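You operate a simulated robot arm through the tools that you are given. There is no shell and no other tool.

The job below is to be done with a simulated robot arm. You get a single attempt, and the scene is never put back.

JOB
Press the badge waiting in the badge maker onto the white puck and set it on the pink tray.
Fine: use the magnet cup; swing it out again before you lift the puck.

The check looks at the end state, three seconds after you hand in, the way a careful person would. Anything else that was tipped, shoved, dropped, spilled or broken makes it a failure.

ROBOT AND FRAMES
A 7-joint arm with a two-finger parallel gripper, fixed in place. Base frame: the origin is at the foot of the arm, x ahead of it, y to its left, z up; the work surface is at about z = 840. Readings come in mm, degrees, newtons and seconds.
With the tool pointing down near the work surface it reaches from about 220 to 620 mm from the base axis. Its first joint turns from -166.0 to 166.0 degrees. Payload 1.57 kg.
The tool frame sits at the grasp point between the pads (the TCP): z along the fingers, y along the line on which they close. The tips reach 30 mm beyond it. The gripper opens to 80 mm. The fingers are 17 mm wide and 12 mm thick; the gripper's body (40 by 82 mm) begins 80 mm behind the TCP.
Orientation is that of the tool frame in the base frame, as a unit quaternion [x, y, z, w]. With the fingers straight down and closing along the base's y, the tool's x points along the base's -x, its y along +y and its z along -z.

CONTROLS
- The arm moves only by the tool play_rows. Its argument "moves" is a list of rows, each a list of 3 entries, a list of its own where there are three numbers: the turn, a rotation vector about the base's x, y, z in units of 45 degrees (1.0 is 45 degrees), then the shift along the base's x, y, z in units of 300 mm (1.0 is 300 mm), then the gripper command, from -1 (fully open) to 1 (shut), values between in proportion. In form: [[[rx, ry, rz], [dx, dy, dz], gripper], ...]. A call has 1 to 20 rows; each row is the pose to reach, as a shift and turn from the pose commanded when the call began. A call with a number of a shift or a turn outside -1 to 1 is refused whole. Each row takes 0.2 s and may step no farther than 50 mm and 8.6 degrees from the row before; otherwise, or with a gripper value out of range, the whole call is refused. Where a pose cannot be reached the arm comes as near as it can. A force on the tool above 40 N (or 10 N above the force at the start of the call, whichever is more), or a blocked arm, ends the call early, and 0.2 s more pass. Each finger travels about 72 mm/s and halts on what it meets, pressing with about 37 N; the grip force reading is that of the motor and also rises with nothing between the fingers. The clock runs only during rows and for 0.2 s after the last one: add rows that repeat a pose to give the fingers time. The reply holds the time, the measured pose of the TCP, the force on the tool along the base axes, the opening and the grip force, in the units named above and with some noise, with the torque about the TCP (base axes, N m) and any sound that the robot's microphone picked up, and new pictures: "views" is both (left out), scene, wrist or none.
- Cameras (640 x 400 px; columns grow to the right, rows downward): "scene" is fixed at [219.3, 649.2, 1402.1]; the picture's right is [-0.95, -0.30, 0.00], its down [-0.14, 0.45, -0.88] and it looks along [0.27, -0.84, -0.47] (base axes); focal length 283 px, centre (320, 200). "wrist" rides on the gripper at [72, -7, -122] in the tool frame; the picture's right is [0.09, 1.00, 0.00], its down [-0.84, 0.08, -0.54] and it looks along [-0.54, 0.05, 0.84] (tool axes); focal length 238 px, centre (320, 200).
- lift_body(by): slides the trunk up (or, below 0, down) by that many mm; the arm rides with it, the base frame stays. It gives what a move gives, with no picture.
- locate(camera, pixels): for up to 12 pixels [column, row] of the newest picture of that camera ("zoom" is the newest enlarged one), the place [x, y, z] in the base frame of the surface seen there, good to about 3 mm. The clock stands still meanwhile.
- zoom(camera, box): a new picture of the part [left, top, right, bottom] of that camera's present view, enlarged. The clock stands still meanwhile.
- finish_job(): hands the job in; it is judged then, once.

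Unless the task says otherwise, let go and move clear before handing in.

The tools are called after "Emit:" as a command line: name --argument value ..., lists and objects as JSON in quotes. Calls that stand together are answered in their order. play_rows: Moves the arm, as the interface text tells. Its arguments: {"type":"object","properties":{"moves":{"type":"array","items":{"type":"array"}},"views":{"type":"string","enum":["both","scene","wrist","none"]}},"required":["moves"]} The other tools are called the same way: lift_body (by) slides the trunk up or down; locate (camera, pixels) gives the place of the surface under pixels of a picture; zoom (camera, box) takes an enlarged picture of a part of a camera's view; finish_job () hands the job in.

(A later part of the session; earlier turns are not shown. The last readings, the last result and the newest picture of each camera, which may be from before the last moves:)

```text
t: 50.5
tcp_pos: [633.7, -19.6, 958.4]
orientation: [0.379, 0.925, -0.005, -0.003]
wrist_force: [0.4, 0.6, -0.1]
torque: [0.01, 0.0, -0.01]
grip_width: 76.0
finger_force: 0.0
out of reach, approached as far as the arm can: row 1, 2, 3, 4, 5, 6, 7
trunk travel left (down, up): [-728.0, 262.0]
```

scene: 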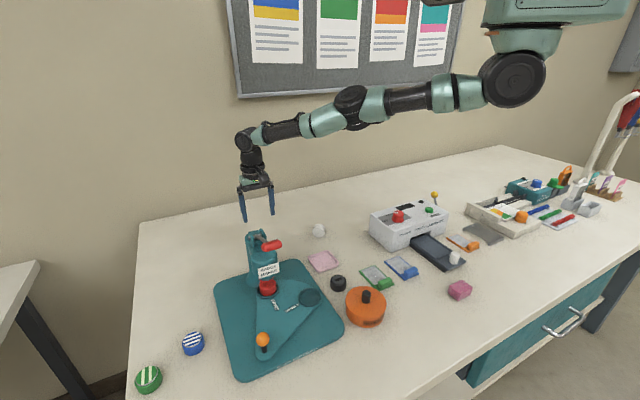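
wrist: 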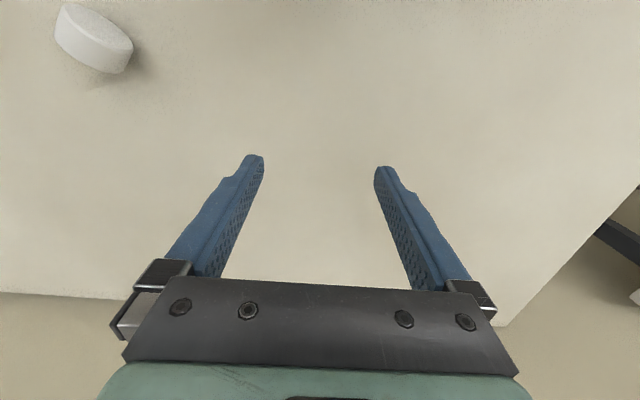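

The elbow appears to have passed through straight into its short hyperextended side (elbow above the shoulder–wrist line in the scene view). I'll command outward past full reach to bring it back to straight before bending inward again.

Emit:
play_rows --moves '[[[0, 0, 0], [0.13, -0.03, -0.03], -0.9], [[0, 0, 0], [0.26, -0.06, -0.06], -0.9], [[0, 0, 0], [0.39, -0.09, -0.1], -0.9], [[0, 0, 0], [0.52, -0.12, -0.14], -0.9], [[0, 0, 0], [0.65, -0.15, -0.18], -0.9], [[0, 0, 0], [0.78, -0.18, -0.21], -0.9], [[0, 0, 0], [0.9, -0.22, -0.24], -0.9], [[0, 0, 0], [1.0, -0.247, -0.28], -0.9], [[0, 0, 0], [1.0, -0.247, -0.28], -0.9]]' --views "scene"

Emit:
zoom --camera "scene" --box '[200, 40, 560, 240]'

```text
t: 52.5
tcp_pos: [635.3, -23.1, 958.8]
orientation: [0.381, 0.924, -0.005, -0.002]
wrist_force: [0.6, -0.1, 0.8]
torque: [-0.05, 0.0, -0.02]
grip_width: 75.7
finger_force: 0.1
out of reach, approached as far as the arm can: row 1, 2, 3, 4, 5, 6, 7, 8, 9
trunk travel left (down, up): [-728.0, 262.0]
```

scene: 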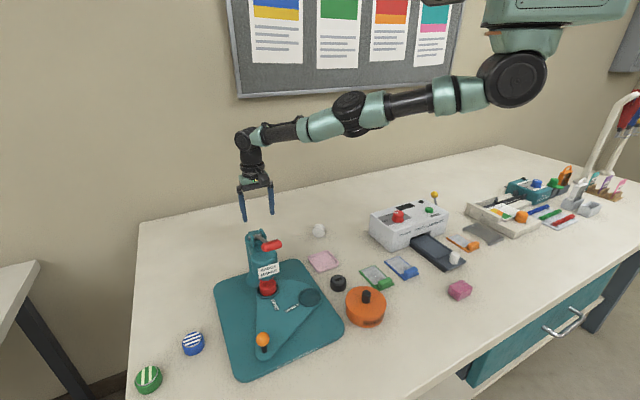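

```text
1.78 times, centred on (380, 140) of scene
```

zoom: 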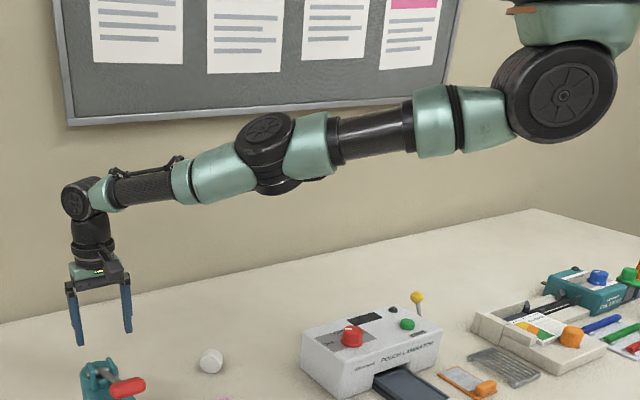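

The arm is now nearly straight. I'll command inward progressively and see if the elbow bends the right way.

Emit:
play_rows --moves '[[[0, 0, 0], [-0.15, 0, 0.0], -0.9], [[0, 0, 0], [-0.23, 0, 0], -0.9], [[0, 0, 0], [-0.26, 0, 0], -0.9], [[0, 0, 0], [-0.3, 0, 0], -0.9], [[0, 0, 0], [-0.35, 0, 0], -0.9], [[0, 0, 0], [-0.4, 0, 0], -0.9], [[0, 0, 0], [-0.47, 0, 0], -0.9], [[0, 0, 0], [-0.47, 0, 0], -0.9]]' --views "scene"

```text
t: 54.2
tcp_pos: [617.7, -31.7, 916.3]
orientation: [0.38, 0.925, -0.005, -0.003]
wrist_force: [-0.3, -0.4, 0.4]
torque: [0.01, 0.03, 0.0]
grip_width: 75.7
finger_force: 0.2
out of reach, approached as far as the arm can: row 1, 2, 3, 4, 5, 6, 7, 8
trunk travel left (down, up): [-728.0, 262.0]
```

scene: 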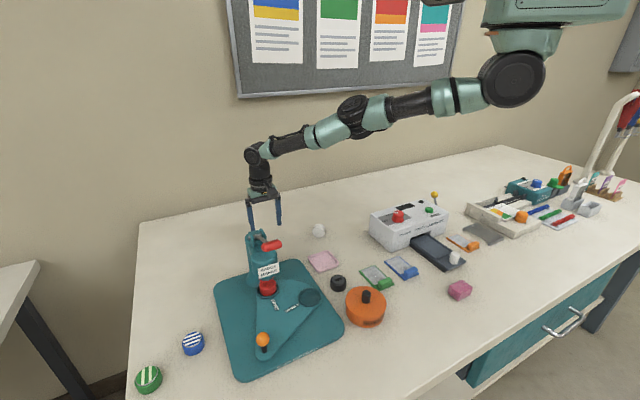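

Inward pulls only swing the straight arm downward. Moving upward should flex the elbow in its good direction, so I'll go up along the reach limit and then inward.

Emit:
play_rows --moves '[[[0, 0, 0], [0.13, -0.027, 0.083], -0.9], [[0, 0, 0], [0.213, -0.027, 0.2], -0.9], [[0, 0, 0], [0.237, -0.027, 0.35], -0.9], [[0, 0, 0], [0.25, -0.027, 0.5], -0.9], [[0, 0, 0], [0.25, -0.027, 0.65], -0.9], [[0, 0, 0], [0.23, -0.027, 0.8], -0.9], [[0, 0, 0], [0.197, -0.027, 0.917], -0.9], [[0, 0, 0], [0.13, -0.027, 0.93], -0.9], [[0, 0, 0], [0.03, -0.027, 0.93], -0.9], [[0, 0, 0], [-0.07, -0.027, 0.93], -0.9], [[0, 0, 0], [-0.2, -0.027, 0.93], -0.9], [[0, 0, 0], [-0.2, -0.027, 0.93], -0.9]]' --views "scene"

```text
t: 56.9
tcp_pos: [561.5, -42.4, 1192.3]
orientation: [0.38, 0.925, -0.005, -0.003]
wrist_force: [0.4, 0.2, 0.3]
torque: [0.03, 0.04, -0.03]
grip_width: 76.2
finger_force: 0.0
out of reach, approached as far as the arm can: row 1, 2, 3, 4, 5, 6, 7, 8
trunk travel left (down, up): [-728.0, 262.0]
```

scene: 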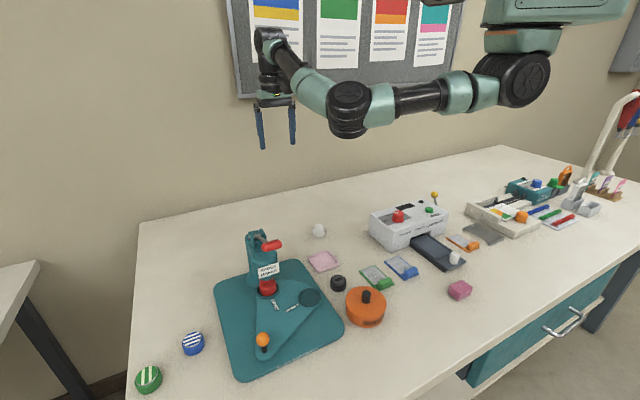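

The elbow flexed the right way and the arm follows again. I'll let it settle, then lower the trunk for more working room near the table.

Emit:
play_rows --moves '[[[0, 0, 0], [0, 0, 0], -0.9], [[0, 0, 0], [-0.05, 0, 0], -0.9]]' --views "none"

Emit:
lift_body --by -150

```text
t: 57.5
tcp_pos: [547.3, -42.1, 1193.3]
orientation: [0.38, 0.925, -0.005, -0.002]
wrist_force: [0.0, 0.4, 0.2]
torque: [0.0, -0.02, 0.01]
grip_width: 76.1
finger_force: 0.1
trunk travel left (down, up): [-728.0, 262.0]
```

```text
t: 59.2
tcp_pos: [547.1, -42.3, 1042.5]
orientation: [0.38, 0.925, -0.006, -0.004]
wrist_force: [0.3, -0.1, -0.3]
torque: [0.02, 0.0, 0.0]
grip_width: 75.9
finger_force: 0.0
trunk travel left (down, up): [-578.0, 412.0]
```

The arm is well conditioned again. I'll yaw back to −90° and move above the standing puck at (461,−110).

Emit:
play_rows --moves '[[[0, 0, -0.15], [-0.06, -0.05, 0], -0.7], [[0, 0, -0.3], [-0.12, -0.1, 0], -0.7], [[0, 0, -0.45], [-0.18, -0.15, -0.03], -0.7], [[0, 0, -0.6], [-0.24, -0.2, -0.07], -0.7], [[0, 0, -0.75], [-0.287, -0.227, -0.12], -0.7], [[0, 0, -0.9], [-0.287, -0.227, -0.14], -0.7], [[0, 0, -1.0], [-0.287, -0.227, -0.14], -0.7], [[0, 0, -1.0], [-0.287, -0.227, -0.14], -0.7]]'

Emit:
zoom --camera "wrist" --box '[240, 70, 400, 200]'

```text
t: 61.0
tcp_pos: [461.5, -110.1, 1001.0]
orientation: [0.706, 0.708, -0.003, -0.006]
wrist_force: [0.0, -0.6, 0.4]
torque: [0.01, 0.02, -0.02]
grip_width: 67.9
finger_force: 0.1
trunk travel left (down, up): [-578.0, 412.0]
```

scene: 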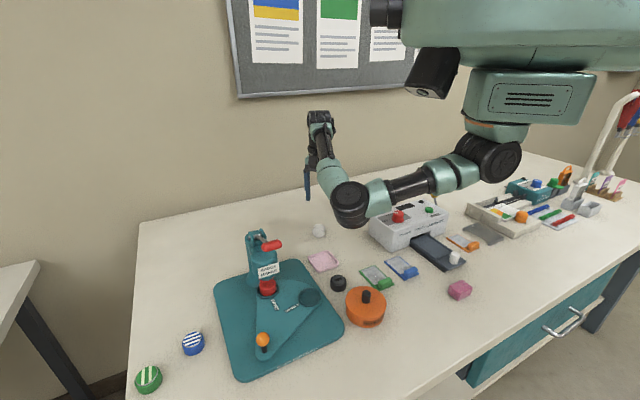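
wrist: 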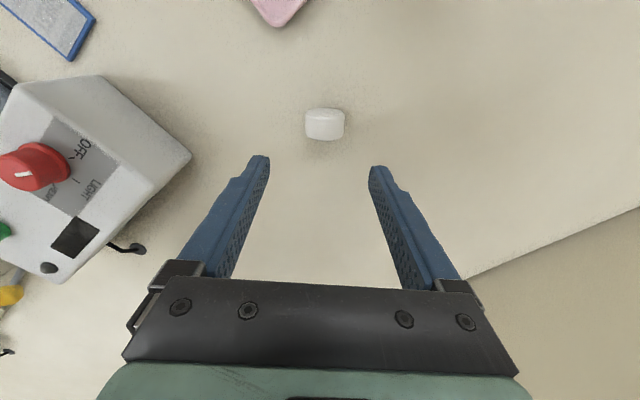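

```text
3.08 times, centred on (320, 135) of wrist
```

zoom: 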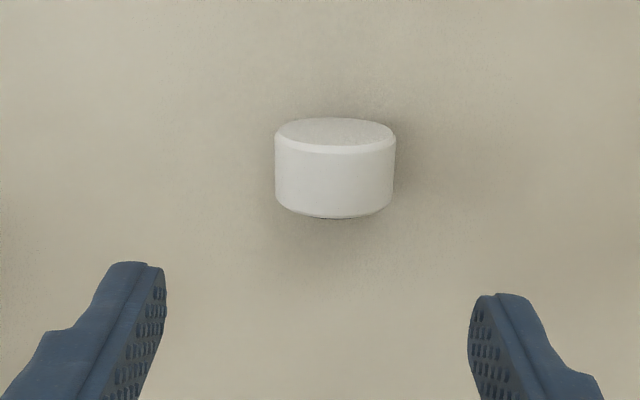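

The standing puck is centred between the fingers. Before descending I'll check how low the elbow is relative to the laminator.

Emit:
locate --camera "scene" --pixels '[[350, 222], [350, 205], [375, 210], [335, 200], [400, 197], [399, 216], [440, 180], [434, 195], [319, 230], [315, 235], [323, 225]]'

```text
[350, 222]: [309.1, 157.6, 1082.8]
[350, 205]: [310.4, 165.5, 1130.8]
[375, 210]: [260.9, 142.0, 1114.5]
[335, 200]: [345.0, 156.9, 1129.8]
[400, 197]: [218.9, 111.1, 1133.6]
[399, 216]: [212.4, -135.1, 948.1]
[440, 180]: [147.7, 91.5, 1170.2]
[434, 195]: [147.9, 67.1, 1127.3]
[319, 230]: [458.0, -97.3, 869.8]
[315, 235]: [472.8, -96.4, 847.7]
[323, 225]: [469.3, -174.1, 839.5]
```

Elbow bottom is at z≈1080, safe. I'll descend over the puck and close on its diameter.

Emit:
play_rows --moves '[[[0, 0, 0], [0, 0, -0.15], -0.7], [[0, 0, 0], [0, 0, -0.3], -0.7], [[0, 0, 0], [0, 0, -0.36], -0.7], [[0, 0, 0], [0, 0, -0.403], -0.7], [[0, 0, 0], [0, 0, -0.403], -0.7]]'

Emit:
zoom --camera "scene" --box '[290, 195, 350, 250]'

```text
t: 62.2
tcp_pos: [459.6, -109.1, 877.9]
orientation: [0.705, 0.709, -0.004, -0.004]
wrist_force: [0.5, -1.1, -0.1]
torque: [0.0, -0.05, 0.02]
grip_width: 68.2
finger_force: 0.0
trunk travel left (down, up): [-578.0, 412.0]
```

scene: 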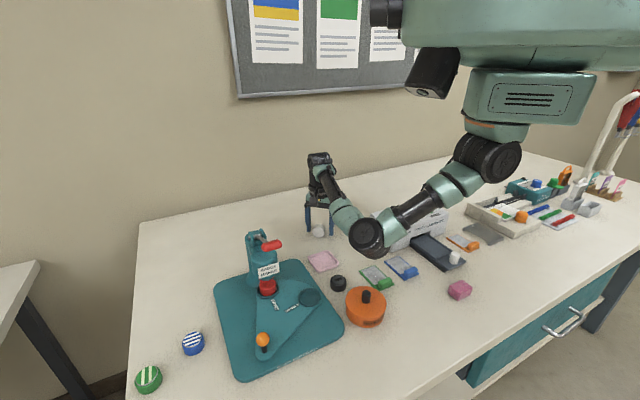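
wrist: 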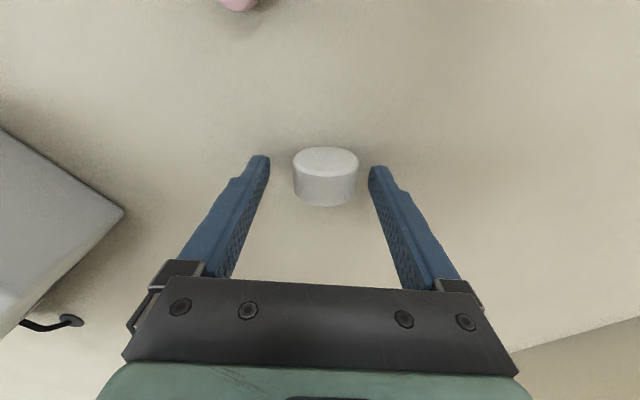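

```text
7.27 times, centred on (320, 222) of scene
```

zoom: 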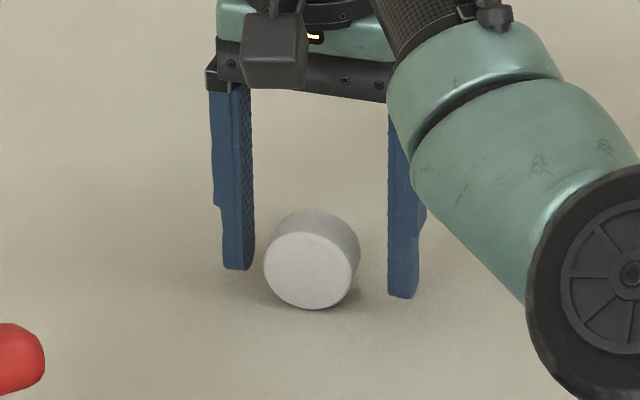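

The puck is between the fingers. I'll check the elbow height, then close.

Emit:
locate --camera "scene" --pixels '[[368, 255], [368, 235], [385, 245], [355, 245], [405, 225]]'

Emit:
play_rows --moves '[[[0, 0, 0], [0, 0, 0], -0.1], [[0, 0, 0], [0, 0, 0], 0.3], [[0, 0, 0], [0, 0, 0], 0.6], [[0, 0, 0], [0, 0, 0], 0.6], [[0, 0, 0], [0, 0, 0], 0.6]]' --views "wrist"

Emit:
zoom --camera "wrist" --box '[250, 110, 390, 230]'

```text
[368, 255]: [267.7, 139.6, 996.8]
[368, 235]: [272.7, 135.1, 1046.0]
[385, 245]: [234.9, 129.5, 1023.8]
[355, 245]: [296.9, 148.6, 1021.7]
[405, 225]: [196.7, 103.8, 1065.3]
```

```text
t: 63.4
tcp_pos: [461.6, -108.2, 879.3]
orientation: [0.705, 0.709, -0.004, -0.006]
wrist_force: [0.3, 0.2, -0.8]
torque: [-0.01, -0.01, 0.01]
grip_width: 39.7
finger_force: 36.7
trunk travel left (down, up): [-578.0, 412.0]
```

wrist: 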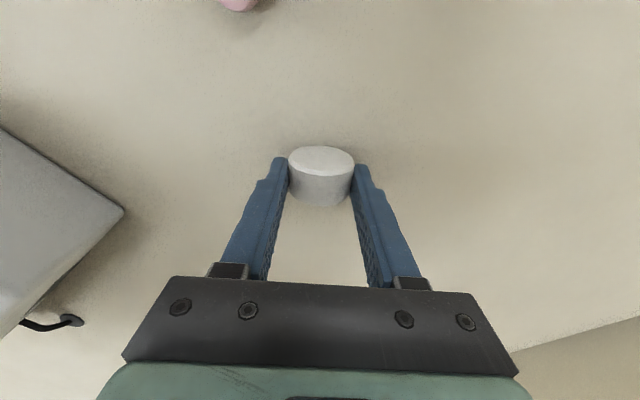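

```text
3.33 times, centred on (320, 170) of wrist
```

zoom: 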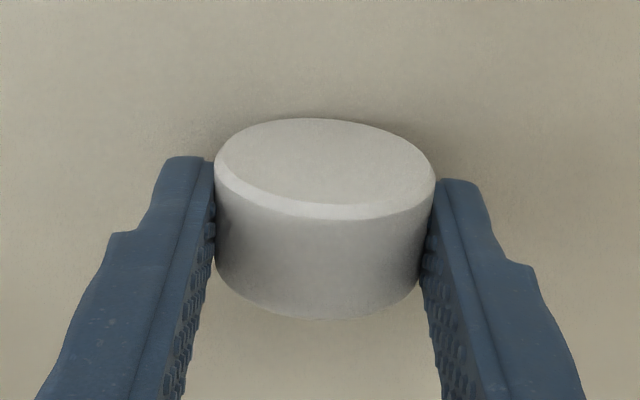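

Gripped. I'll lift a little and lean the tool toward +y again to bring the magnet face downward.

Emit:
play_rows --moves '[[[0, 0, 0], [0, 0, 0.1], 0.6], [[0, 0, 0], [-0.03, 0.03, 0.2], 0.6], [[0.17, 0, 0], [-0.06, 0.03, 0.2], 0.6], [[0.34, 0, 0], [-0.07, 0.03, 0.2], 0.6], [[0.51, 0, 0], [-0.07, 0.03, 0.2], 0.6], [[0.68, 0, 0], [-0.07, 0.03, 0.2], 0.6], [[0.85, 0, 0], [-0.07, 0.03, 0.2], 0.6], [[1.0, 0, 0], [-0.07, 0.03, 0.2], 0.6], [[1.0, 0, 0], [-0.07, 0.03, 0.2], 0.6]]'

Emit:
zoom --camera "scene" --box '[280, 160, 380, 260]'

```text
t: 65.4
tcp_pos: [439.1, -99.5, 939.9]
orientation: [0.65, 0.656, 0.269, -0.274]
wrist_force: [-0.4, 0.4, -0.4]
torque: [-0.01, 0.01, 0.02]
grip_width: 39.8
finger_force: 36.6
trunk travel left (down, up): [-578.0, 412.0]
```

scene: 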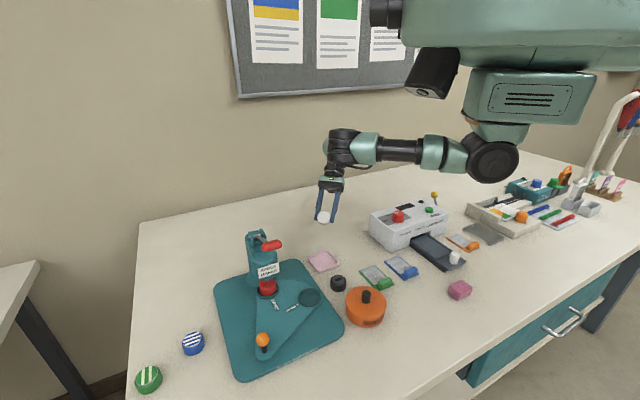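
wrist: 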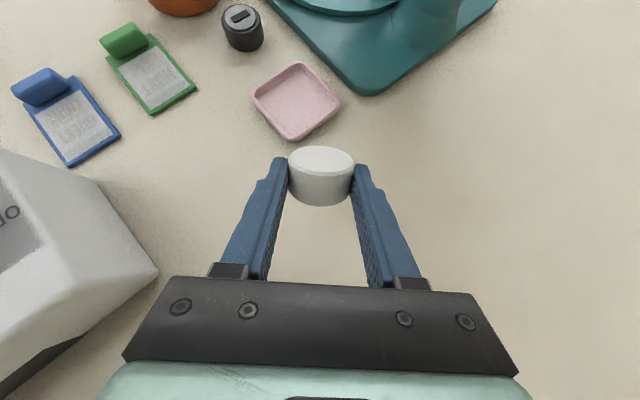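

```text
4.00 times, centred on (330, 210) of scene
```

zoom: 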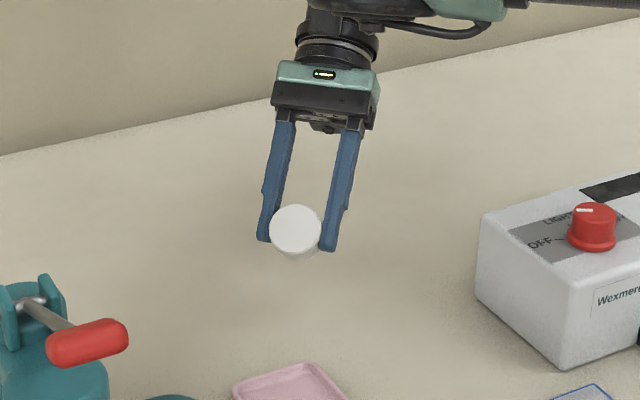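

The puck's plain face is now turning upward. I'll lean 17° more and lower to just above the table.

Emit:
play_rows --moves '[[[0.15, 0, 0], [0, 0, -0.04], 0.6], [[0.3, 0, 0], [0, 0, -0.09], 0.6], [[0.378, 0, 0], [0, 0, -0.13], 0.6], [[0.378, 0, 0], [0, 0, -0.17], 0.6], [[0.378, 0, 0], [0, 0, -0.2], 0.6], [[0.378, 0, 0], [0, 0, -0.2], 0.6]]'

Emit:
zoom --camera "scene" --box '[295, 200, 355, 255]'

```text
t: 66.8
tcp_pos: [440.3, -100.2, 880.1]
orientation: [0.603, 0.609, 0.363, -0.367]
wrist_force: [0.5, 0.0, -0.7]
torque: [-0.01, 0.03, 0.01]
grip_width: 39.5
finger_force: 36.9
trunk travel left (down, up): [-578.0, 412.0]
```

scene: 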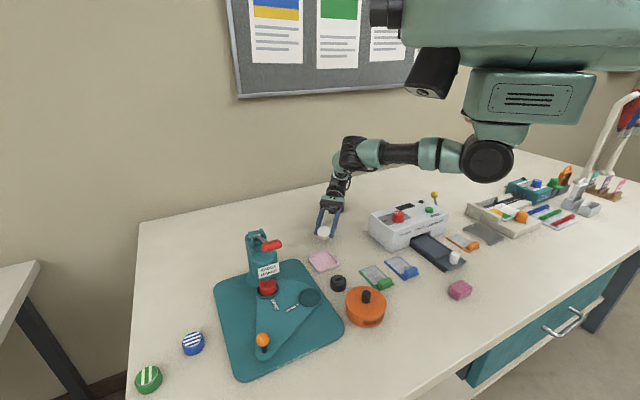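
wrist: 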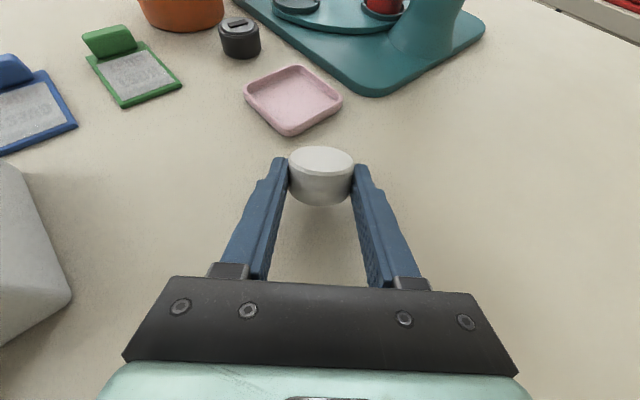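

```text
7.27 times, centred on (325, 228) of scene
```

zoom: 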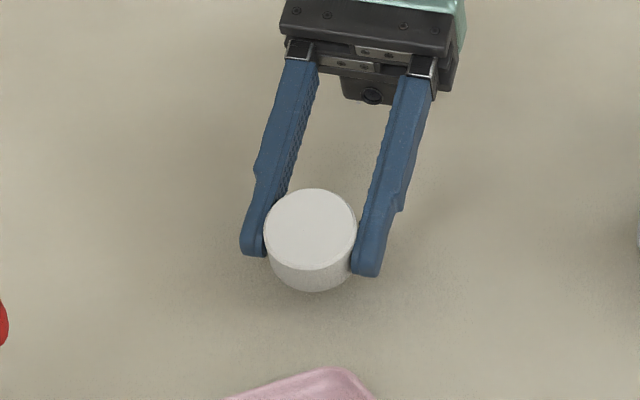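

No reach problem this time. I'll lower ~6 mm to touch, then open slightly so it settles onto the magnet face.

Emit:
play_rows --moves '[[[0, 0, 0], [0, 0, -0.01], 0.6], [[0, 0, 0], [0, 0, -0.02], 0.6], [[0, 0, 0], [0, 0, -0.02], 0.6]]' --views "none"

Emit:
play_rows --moves '[[[0, 0, 0], [0, 0, -0.003], 0.6], [[0, 0, 0], [0, 0, -0.003], -0.1], [[0, 0, 0], [0, 0, -0.003], -0.15], [[0, 0, 0], [0, 0, -0.003], -0.15]]'

Emit:
zoom --camera "scene" --box '[295, 200, 355, 255]'

Emit:
zoom --camera "wrist" --box '[250, 110, 390, 230]'

```text
t: 67.6
tcp_pos: [440.8, -100.0, 872.8]
orientation: [0.602, 0.61, 0.362, -0.367]
wrist_force: [-0.3, 0.5, -0.3]
torque: [0.0, 0.02, 0.0]
grip_width: 40.2
finger_force: 37.1
trunk travel left (down, up): [-578.0, 412.0]
```

```text
t: 68.6
tcp_pos: [439.7, -101.6, 873.1]
orientation: [0.602, 0.609, 0.363, -0.368]
wrist_force: [0.8, -0.1, -0.6]
torque: [0.0, 0.0, 0.0]
grip_width: 46.1
finger_force: 0.0
trunk travel left (down, up): [-578.0, 412.0]
```

scene: 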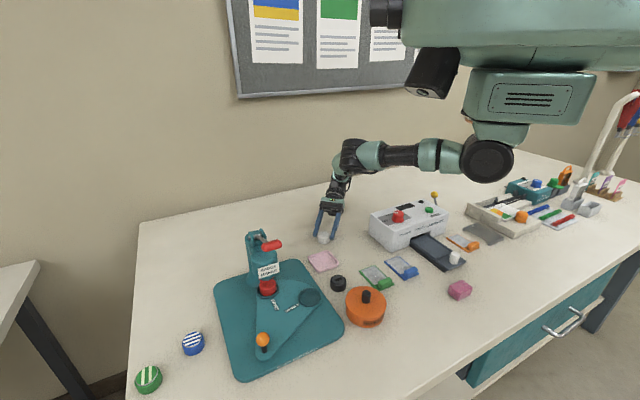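
wrist: 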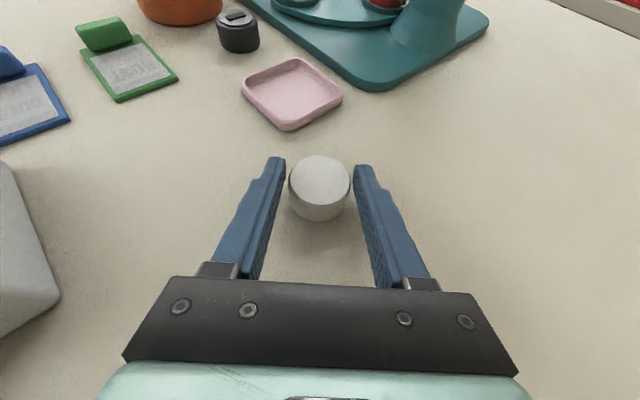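

```text
7.27 times, centred on (325, 228) of scene
```

zoom: 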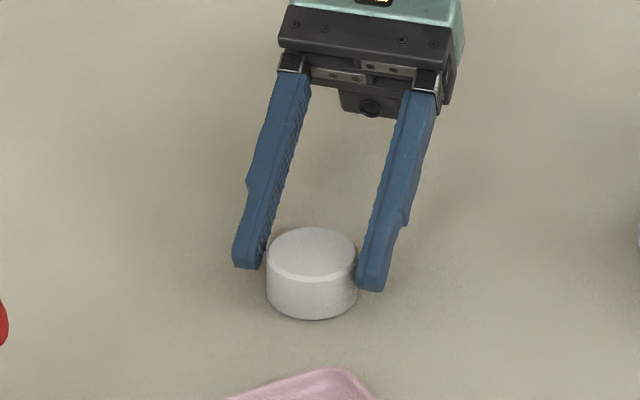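

```text
3.33 times, centred on (320, 170) of wrist
```

zoom: 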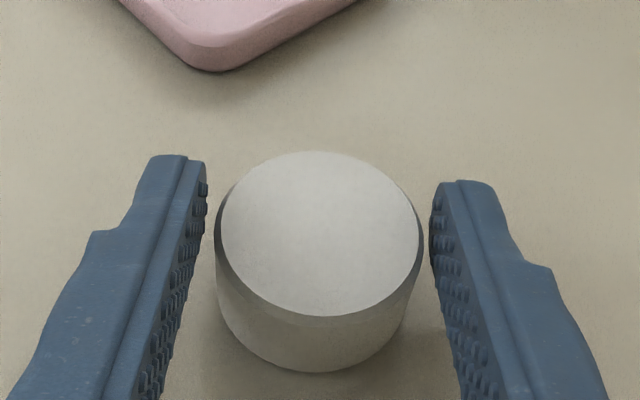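

The puck is flipped: plain face up (zoom 320,235). I'll open, rise straight up, and return the tool to vertical.

Emit:
play_rows --moves '[[[0, 0, 0], [0, 0, 0], -0.6], [[0, 0, 0], [0, 0, 0], -0.8], [[0, 0, 0], [0, 0, 0.1], -0.8], [[0, 0, 0], [0, 0, 0.25], -0.8], [[0, 0, 0], [0, 0, 0.4], -0.8], [[-0.16, 0, 0], [0, 0, 0.45], -0.8], [[-0.32, 0, 0], [0, 0, 0.45], -0.8], [[-0.48, 0, 0], [0, 0, 0.45], -0.8], [[-0.64, 0, 0], [0, 0, 0.45], -0.8], [[-0.8, 0, 0], [0, 0, 0.45], -0.8], [[-0.96, 0, 0], [0, 0, 0.45], -0.8], [[-0.96, 0, 0], [0, 0, 0.45], -0.8]]' --views "none"

Emit:
play_rows --moves '[[[-0.16, 0, 0], [0, 0, 0], -0.8], [[-0.32, 0, 0], [0, 0.03, 0], -0.8], [[-0.43, 0, 0], [0, 0.06, 0], -0.8], [[-0.43, 0, 0], [0, 0.06, 0], -0.8]]'

```text
t: 71.2
tcp_pos: [439.6, -101.1, 1007.7]
orientation: [0.695, 0.7, 0.112, -0.119]
wrist_force: [0.0, -0.1, 1.2]
torque: [-0.02, 0.04, -0.02]
grip_width: 71.9
finger_force: 0.0
trunk travel left (down, up): [-578.0, 412.0]
```

```text
t: 72.2
tcp_pos: [440.1, -83.2, 1007.8]
orientation: [0.705, 0.709, -0.006, 0.0]
wrist_force: [0.2, 0.1, 0.0]
torque: [-0.01, 0.0, 0.02]
grip_width: 72.0
finger_force: 0.0
trunk travel left (down, up): [-578.0, 412.0]
```

scene: 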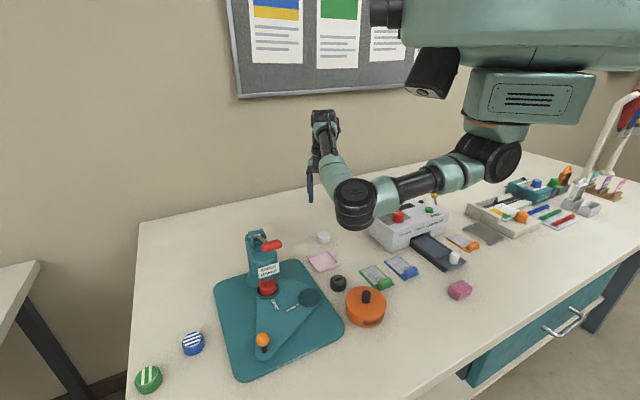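
wrist: 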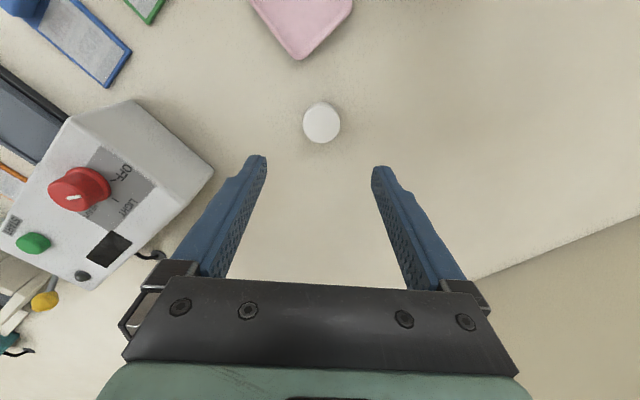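

Tool is vertical; the puck lies plain-face-up at wrist (322,122). I'll restore the trunk height and yaw back to 0.

Emit:
locate --camera "wrist" --pixels '[[322, 120], [322, 110], [310, 120], [334, 120], [322, 130]]'

Emit:
lift_body --by 97

Emit:
play_rows --moves '[[[0, 0, 0.16], [0, 0, -0.05], -0.8], [[0, 0, 0.32], [0, 0, -0.1], -0.8], [[0, 0, 0.48], [0, 0, -0.2], -0.8], [[0, 0, 0.64], [0, 0, -0.25], -0.8], [[0, 0, 0.8], [0, 0, -0.3], -0.8], [[0, 0, 0.96], [0, 0, -0.3], -0.8], [[0, 0, 1.0], [0, 0, -0.3], -0.8]]' --views "none"

Emit:
play_rows --moves '[[[0, 0, 0.16], [0, 0, 0], -0.8], [[0, 0, 0.32], [0, 0, 0], -0.8], [[0, 0, 0.48], [0, 0, 0], -0.8], [[0, 0, 0.64], [0, 0, 0], -0.8], [[0, 0, 0.8], [0, 0, 0], -0.8], [[0, 0, 0.96], [0, 0, 0], -0.8], [[0, 0, 1.0], [0, 0, 0], -0.8], [[0, 0, 1.0], [0, 0, 0], -0.8]]'

```text
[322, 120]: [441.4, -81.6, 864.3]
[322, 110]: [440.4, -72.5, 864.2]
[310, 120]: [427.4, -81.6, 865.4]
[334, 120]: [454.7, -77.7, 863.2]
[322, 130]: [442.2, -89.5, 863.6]
```

```text
t: 73.5
tcp_pos: [440.3, -83.2, 1105.0]
orientation: [0.705, 0.709, -0.007, -0.001]
wrist_force: [-0.7, 0.8, 0.0]
torque: [-0.01, 0.05, -0.02]
grip_width: 72.0
finger_force: 0.1
trunk travel left (down, up): [-675.0, 315.0]
```

```text
t: 75.1
tcp_pos: [440.3, -83.9, 1014.3]
orientation: [0.379, 0.925, -0.008, 0.002]
wrist_force: [0.4, -0.4, 0.1]
torque: [-0.02, 0.01, 0.03]
grip_width: 72.1
finger_force: 0.1
trunk travel left (down, up): [-675.0, 315.0]
```

```text
t: 76.9
tcp_pos: [441.5, -84.1, 1014.7]
orientation: [-0.003, 1.0, -0.005, 0.006]
wrist_force: [0.4, -0.4, -0.2]
torque: [0.01, 0.01, 0.0]
grip_width: 72.0
finger_force: 0.0
trunk travel left (down, up): [-675.0, 315.0]
```

scene: 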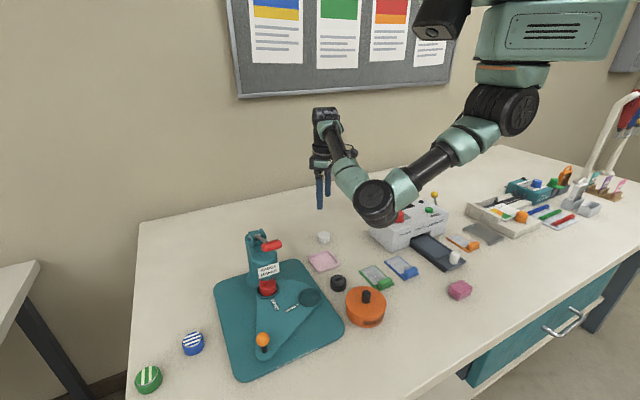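
wrist: 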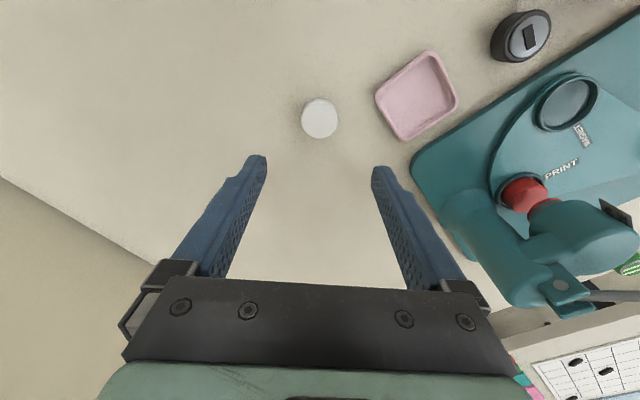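

Puck centre is about (441.5,−81). I'll level the tilt, descend to TCP z≈884 and grip.

Emit:
play_rows --moves '[[[0.0127, 0.0153, -0.0076], [0, 0.01, -0.15], -0.8], [[0.0127, 0.0153, -0.0076], [0, 0.01, -0.3], -0.8], [[0.0127, 0.0153, -0.0076], [0, 0.01, -0.4], -0.8], [[0.0127, 0.0153, -0.0076], [0, 0.01, -0.436], -0.8], [[0.0127, 0.0153, -0.0076], [0, 0.01, -0.436], -0.8]]'

Emit:
zoom --camera "wrist" --box '[230, 90, 410, 230]'

```text
t: 78.1
tcp_pos: [439.1, -80.8, 883.9]
orientation: [0.0, 1.0, 0.0, -0.002]
wrist_force: [1.0, 0.1, -0.1]
torque: [-0.04, 0.01, 0.02]
grip_width: 72.0
finger_force: 0.0
trunk travel left (down, up): [-675.0, 315.0]
```

scene: 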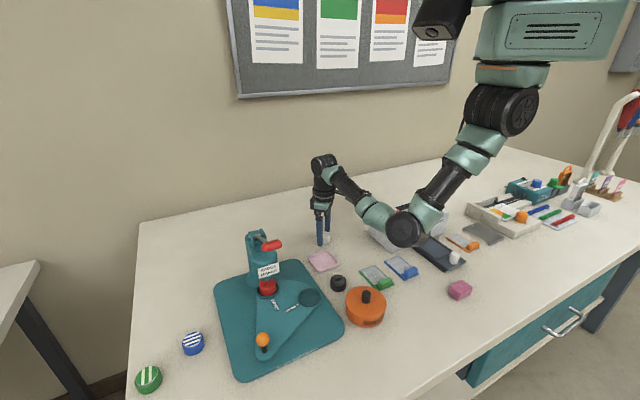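
wrist: 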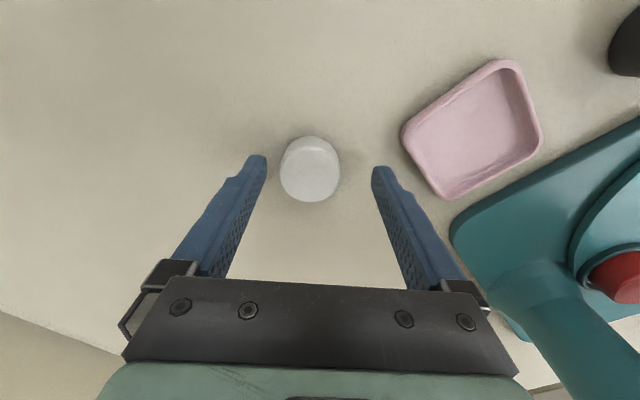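

```text
2.86 times, centred on (320, 160) of wrist
```

zoom: 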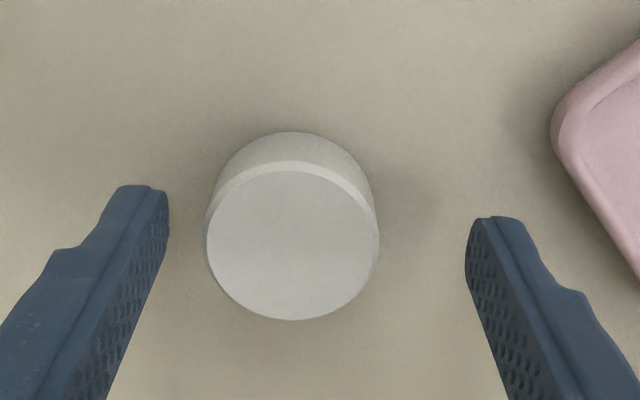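

The puck is ~5 mm toward −y from the finger centre. I'll shift, close, and lift.

Emit:
play_rows --moves '[[[0, 0, 0], [0, -0.018, 0], -0.8], [[0, 0, 0], [0, -0.018, 0], -0.2], [[0, 0, 0], [0, -0.018, 0], 0.4], [[0, 0, 0], [0, -0.018, 0], 0.6], [[0, 0, 0], [0, -0.018, 0], 0.6], [[0, 0, 0], [0, -0.018, 0.1], 0.6], [[0, 0, 0], [0, -0.018, 0.25], 0.6], [[0, 0, 0], [0, -0.018, 0.4], 0.6], [[0, 0, 0], [0, -0.018, 0.5], 0.6]]'

Emit:
zoom --camera "wrist" --box '[250, 110, 390, 230]'

Emit:
zoom --camera "scene" --box '[290, 150, 360, 220]'

```text
t: 80.1
tcp_pos: [437.6, -84.5, 1033.6]
orientation: [0.0, 1.0, -0.001, -0.003]
wrist_force: [-0.1, 0.6, 0.5]
torque: [0.03, 0.01, -0.01]
grip_width: 40.0
finger_force: 37.0
trunk travel left (down, up): [-675.0, 315.0]
```

scene: 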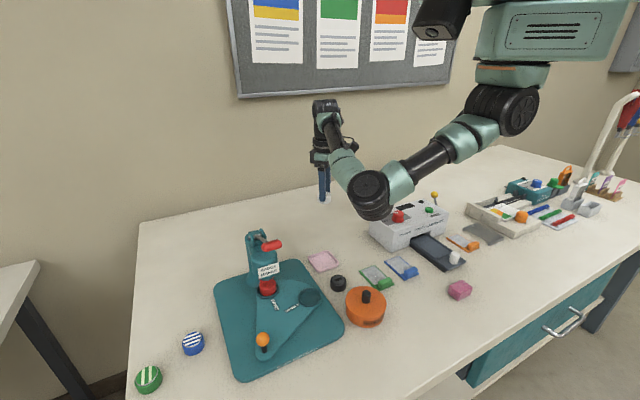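
wrist: 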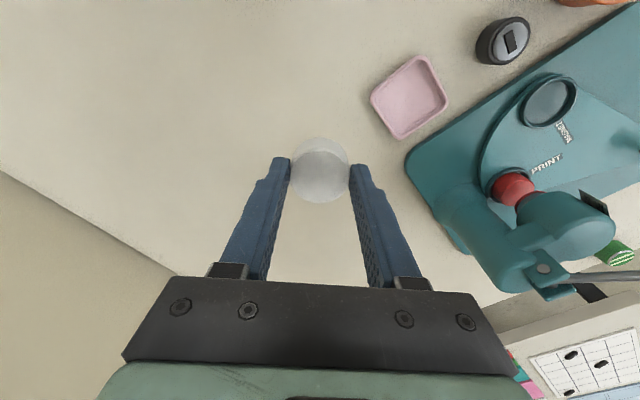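

```text
3.33 times, centred on (320, 170) of wrist
```

zoom: 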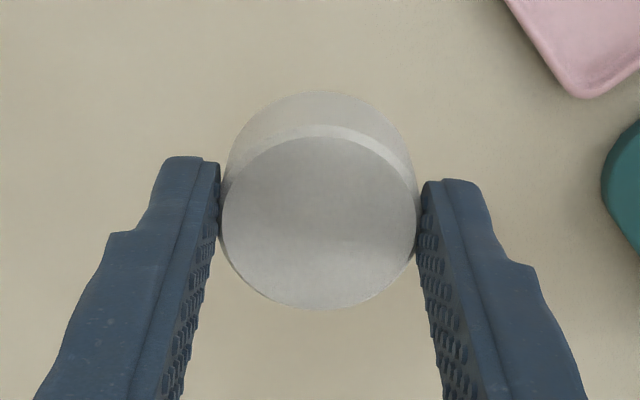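

```text
5.71 times, centred on (325, 185) of scene
```

zoom: 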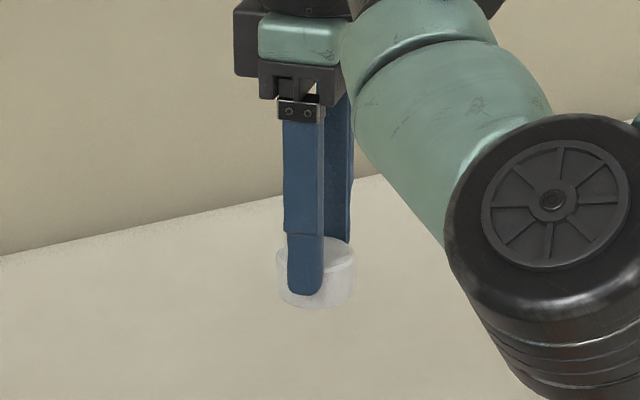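

I'll carry it to the MAGNET cup, reversing my earlier route, and stop just above the rim.

Emit:
play_rows --moves '[[[0, 0, 0], [-0.05, 0.14, 0], 0.6], [[0, 0, 0], [-0.1, 0.29, 0], 0.6], [[0, 0, 0], [-0.14, 0.44, 0], 0.6], [[0, 0, 0], [-0.14, 0.59, 0], 0.6], [[0, 0, 0], [-0.14, 0.74, 0], 0.6], [[0, 0, 0], [-0.14, 0.872, 0], 0.6], [[0, 0, 0], [-0.14, 0.872, -0.15], 0.6], [[0, 0, 0], [-0.14, 0.872, -0.3], 0.6], [[0, 0, 0], [-0.14, 0.872, -0.39], 0.6], [[0, 0, 0], [-0.14, 0.872, -0.39], 0.6]]'

Emit:
zoom --camera "wrist" --box '[260, 100, 380, 210]'

Emit:
zoom --camera "scene" --box '[285, 265, 335, 315]'

```text
t: 82.3
tcp_pos: [397.5, 175.4, 918.5]
orientation: [0.0, 1.0, -0.001, -0.002]
wrist_force: [-0.4, -0.3, -1.0]
torque: [0.01, -0.02, 0.02]
grip_width: 40.1
finger_force: 37.2
trunk travel left (down, up): [-675.0, 315.0]
```

scene: 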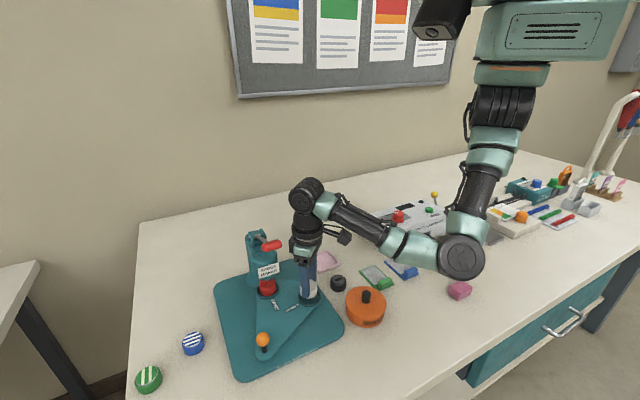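
wrist: 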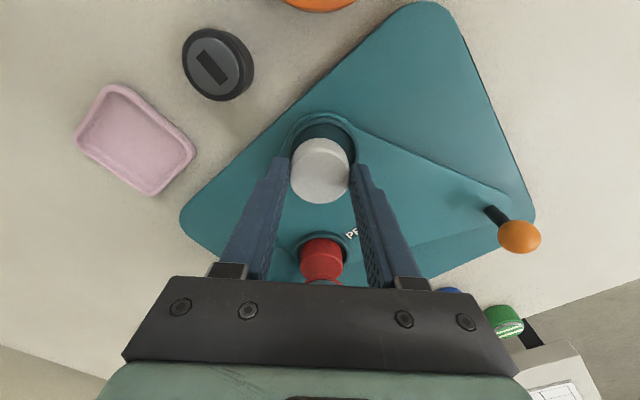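

```text
3.64 times, centred on (320, 155) of wrist
```

zoom: 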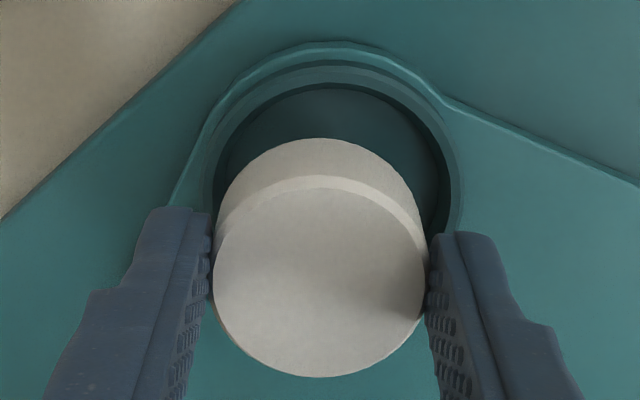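

```text
8.00 times, centred on (310, 290) of scene
```

zoom: 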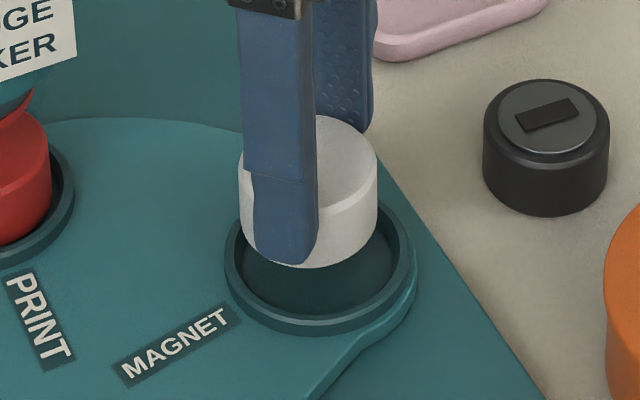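

The puck sits ~5 mm too far in +x (more cup floor visible above it, wrist zoom row 110) and ~2 mm in −y. I'll correct, then lower into the cup.

Emit:
play_rows --moves '[[[0, 0, 0], [-0.016, 0.006, 0], 0.6], [[0, 0, 0], [-0.016, 0.006, -0.01], 0.6], [[0, 0, 0], [-0.016, 0.006, -0.01], 0.6]]' --views "wrist"

Emit:
zoom --camera "wrist" --box '[260, 100, 380, 210]'

Emit:
zoom --camera "scene" --box '[285, 265, 335, 315]'

```text
t: 83.1
tcp_pos: [393.7, 176.4, 914.9]
orientation: [0.001, 1.0, -0.002, -0.001]
wrist_force: [0.5, 0.0, 0.3]
torque: [0.03, 0.03, -0.01]
grip_width: 40.0
finger_force: 37.0
trunk travel left (down, up): [-675.0, 315.0]
```

wrist: 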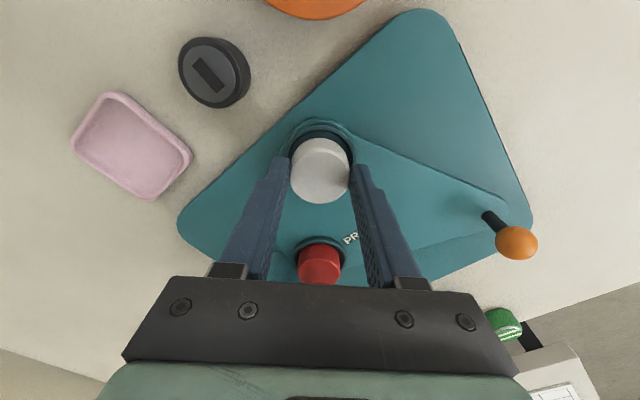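

```text
3.64 times, centred on (320, 155) of wrist
```

zoom: 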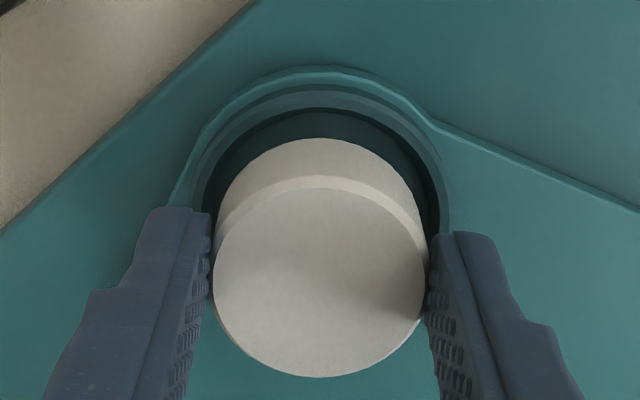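

```text
8.00 times, centred on (310, 290) of scene
```

zoom: 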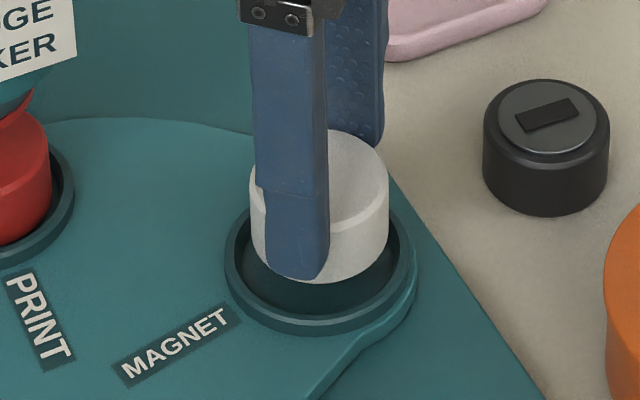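

Centred now. I'll lower to the cup floor, release and rise.

Emit:
play_rows --moves '[[[0, 0, 0], [-0.001, 0, -0.018], 0.6], [[0, 0, 0], [-0.001, 0, -0.03], 0.6], [[0, 0, 0], [-0.001, 0, -0.035], 0.6], [[0, 0, 0], [-0.001, 0, -0.035], 0.6]]' --views "none"

Emit:
zoom --camera "scene" --box '[285, 265, 335, 315]'

```text
t: 84.1
tcp_pos: [392.0, 178.1, 904.4]
orientation: [0.0, 1.0, -0.001, -0.002]
wrist_force: [0.1, 0.7, 0.3]
torque: [0.02, 0.02, 0.02]
grip_width: 40.0
finger_force: 37.0
trunk travel left (down, up): [-675.0, 315.0]
```

```text
8.00 times, centred on (310, 290) of scene
```

zoom: 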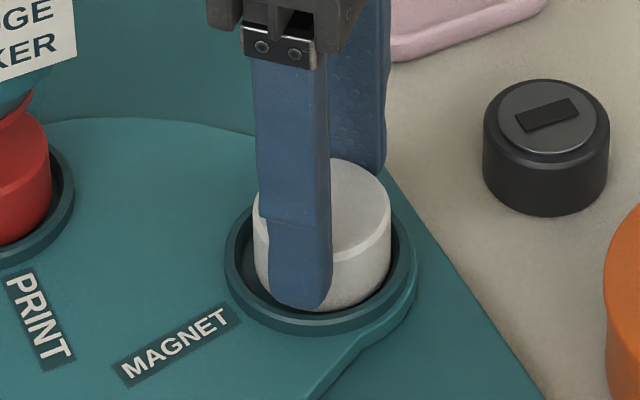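

The puck is inside the rim. I'll release and rise.

Emit:
play_rows --moves '[[[0, 0, 0], [0, 0, -0.003], 0.6], [[0, 0, 0], [0, 0, -0.003], -0.1], [[0, 0, 0], [0, 0, -0.003], -0.5], [[0, 0, 0], [0, 0, -0.003], -0.55], [[0, 0, 0], [0, 0, 0.1], -0.55], [[0, 0, 0], [0, 0, 0.25], -0.55], [[0, 0, 0], [0, 0, 0.3], -0.55]]'

Emit:
zoom --camera "scene" --box '[285, 265, 335, 315]'

Emit:
zoom --camera "wrist" --box '[270, 80, 370, 180]'

```text
t: 85.7
tcp_pos: [393.2, 176.7, 993.6]
orientation: [0.0, 1.0, -0.001, -0.003]
wrist_force: [0.4, -0.6, 0.6]
torque: [-0.02, -0.02, 0.0]
grip_width: 62.0
finger_force: 0.0
trunk travel left (down, up): [-675.0, 315.0]
```

scene: 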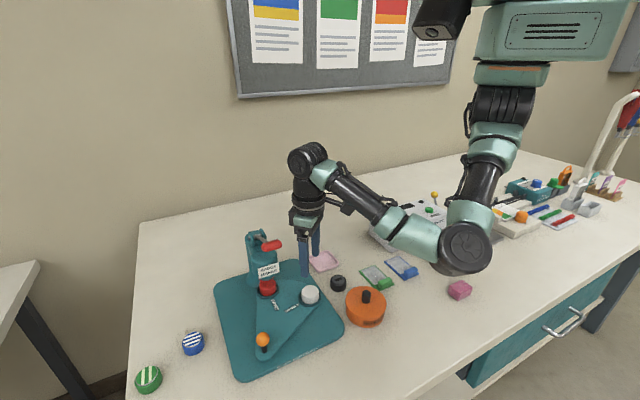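
wrist: 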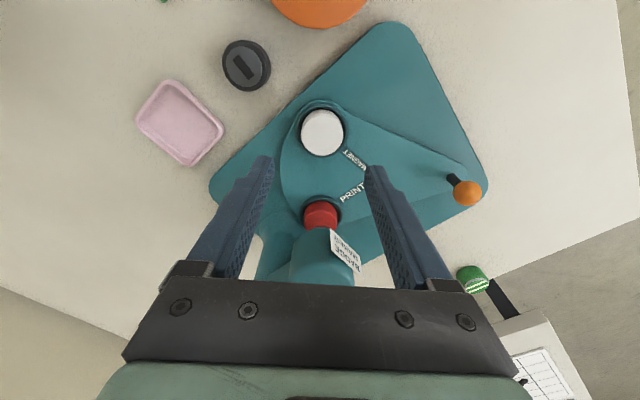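

```text
8.00 times, centred on (310, 290) of scene
```

zoom: 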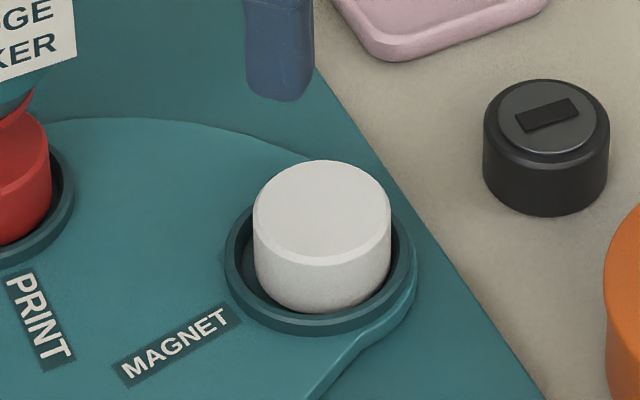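

```text
4.00 times, centred on (320, 130) of wrist
```

zoom: 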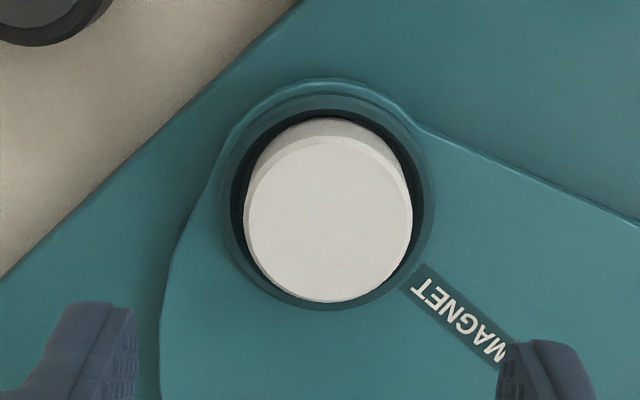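

Seated well, plain face up. Back around to the knob as before.

Emit:
play_rows --moves '[[[0, 0, -0.14], [-0.133, 0.067, 0.05], -0.3], [[0, 0, -0.28], [-0.233, 0.167, 0.05], -0.3], [[0, 0, -0.42], [-0.233, 0.3, 0.05], -0.3], [[0, 0, -0.56], [-0.233, 0.433, 0.05], -0.3], [[0, 0, -0.7], [-0.167, 0.533, 0.05], -0.3], [[0, 0, -0.85], [-0.033, 0.54, 0.05], -0.3], [[0, 0, -1.0], [0.12, 0.54, 0.0], -0.3], [[0, 0, -1.0], [0.145, 0.537, -0.05], -0.3], [[0, 0, -1.0], [0.145, 0.537, -0.05], -0.3]]' --views "wrist"

Emit:
zoom --camera "wrist" --box '[210, 60, 430, 280]'

```text
t: 87.7
tcp_pos: [436.0, 338.7, 977.6]
orientation: [0.383, 0.924, 0.0, -0.001]
wrist_force: [0.2, -0.5, 0.0]
torque: [-0.02, 0.0, 0.03]
grip_width: 52.3
finger_force: 0.1
trunk travel left (down, up): [-675.0, 315.0]
```

wrist: 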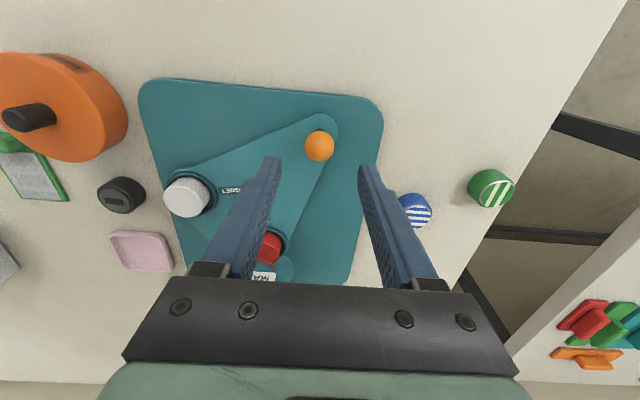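

```text
1.82 times, centred on (320, 170) of wrist
```

zoom: 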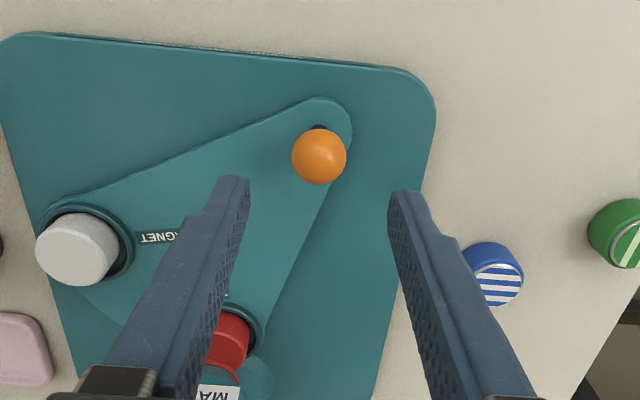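

Aligned with the knob. I'll descend, cage it loosely, and check.

Emit:
play_rows --moves '[[[0, 0, 0], [0.001, -0.003, -0.13], -0.3], [[0, 0, 0], [0.001, -0.003, -0.25], -0.3], [[0, 0, 0], [0.001, -0.003, -0.25], 0.1], [[0, 0, 0], [0.001, -0.003, -0.25], 0.2]]' --views "wrist"

```text
t: 88.7
tcp_pos: [437.4, 338.1, 902.8]
orientation: [0.382, 0.924, 0.0, -0.002]
wrist_force: [0.5, -0.2, -0.1]
torque: [0.0, 0.0, 0.0]
grip_width: 31.9
finger_force: 0.1
trunk travel left (down, up): [-675.0, 315.0]
```

wrist: 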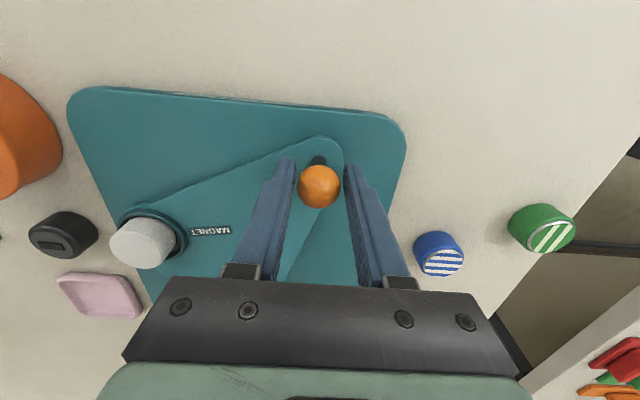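

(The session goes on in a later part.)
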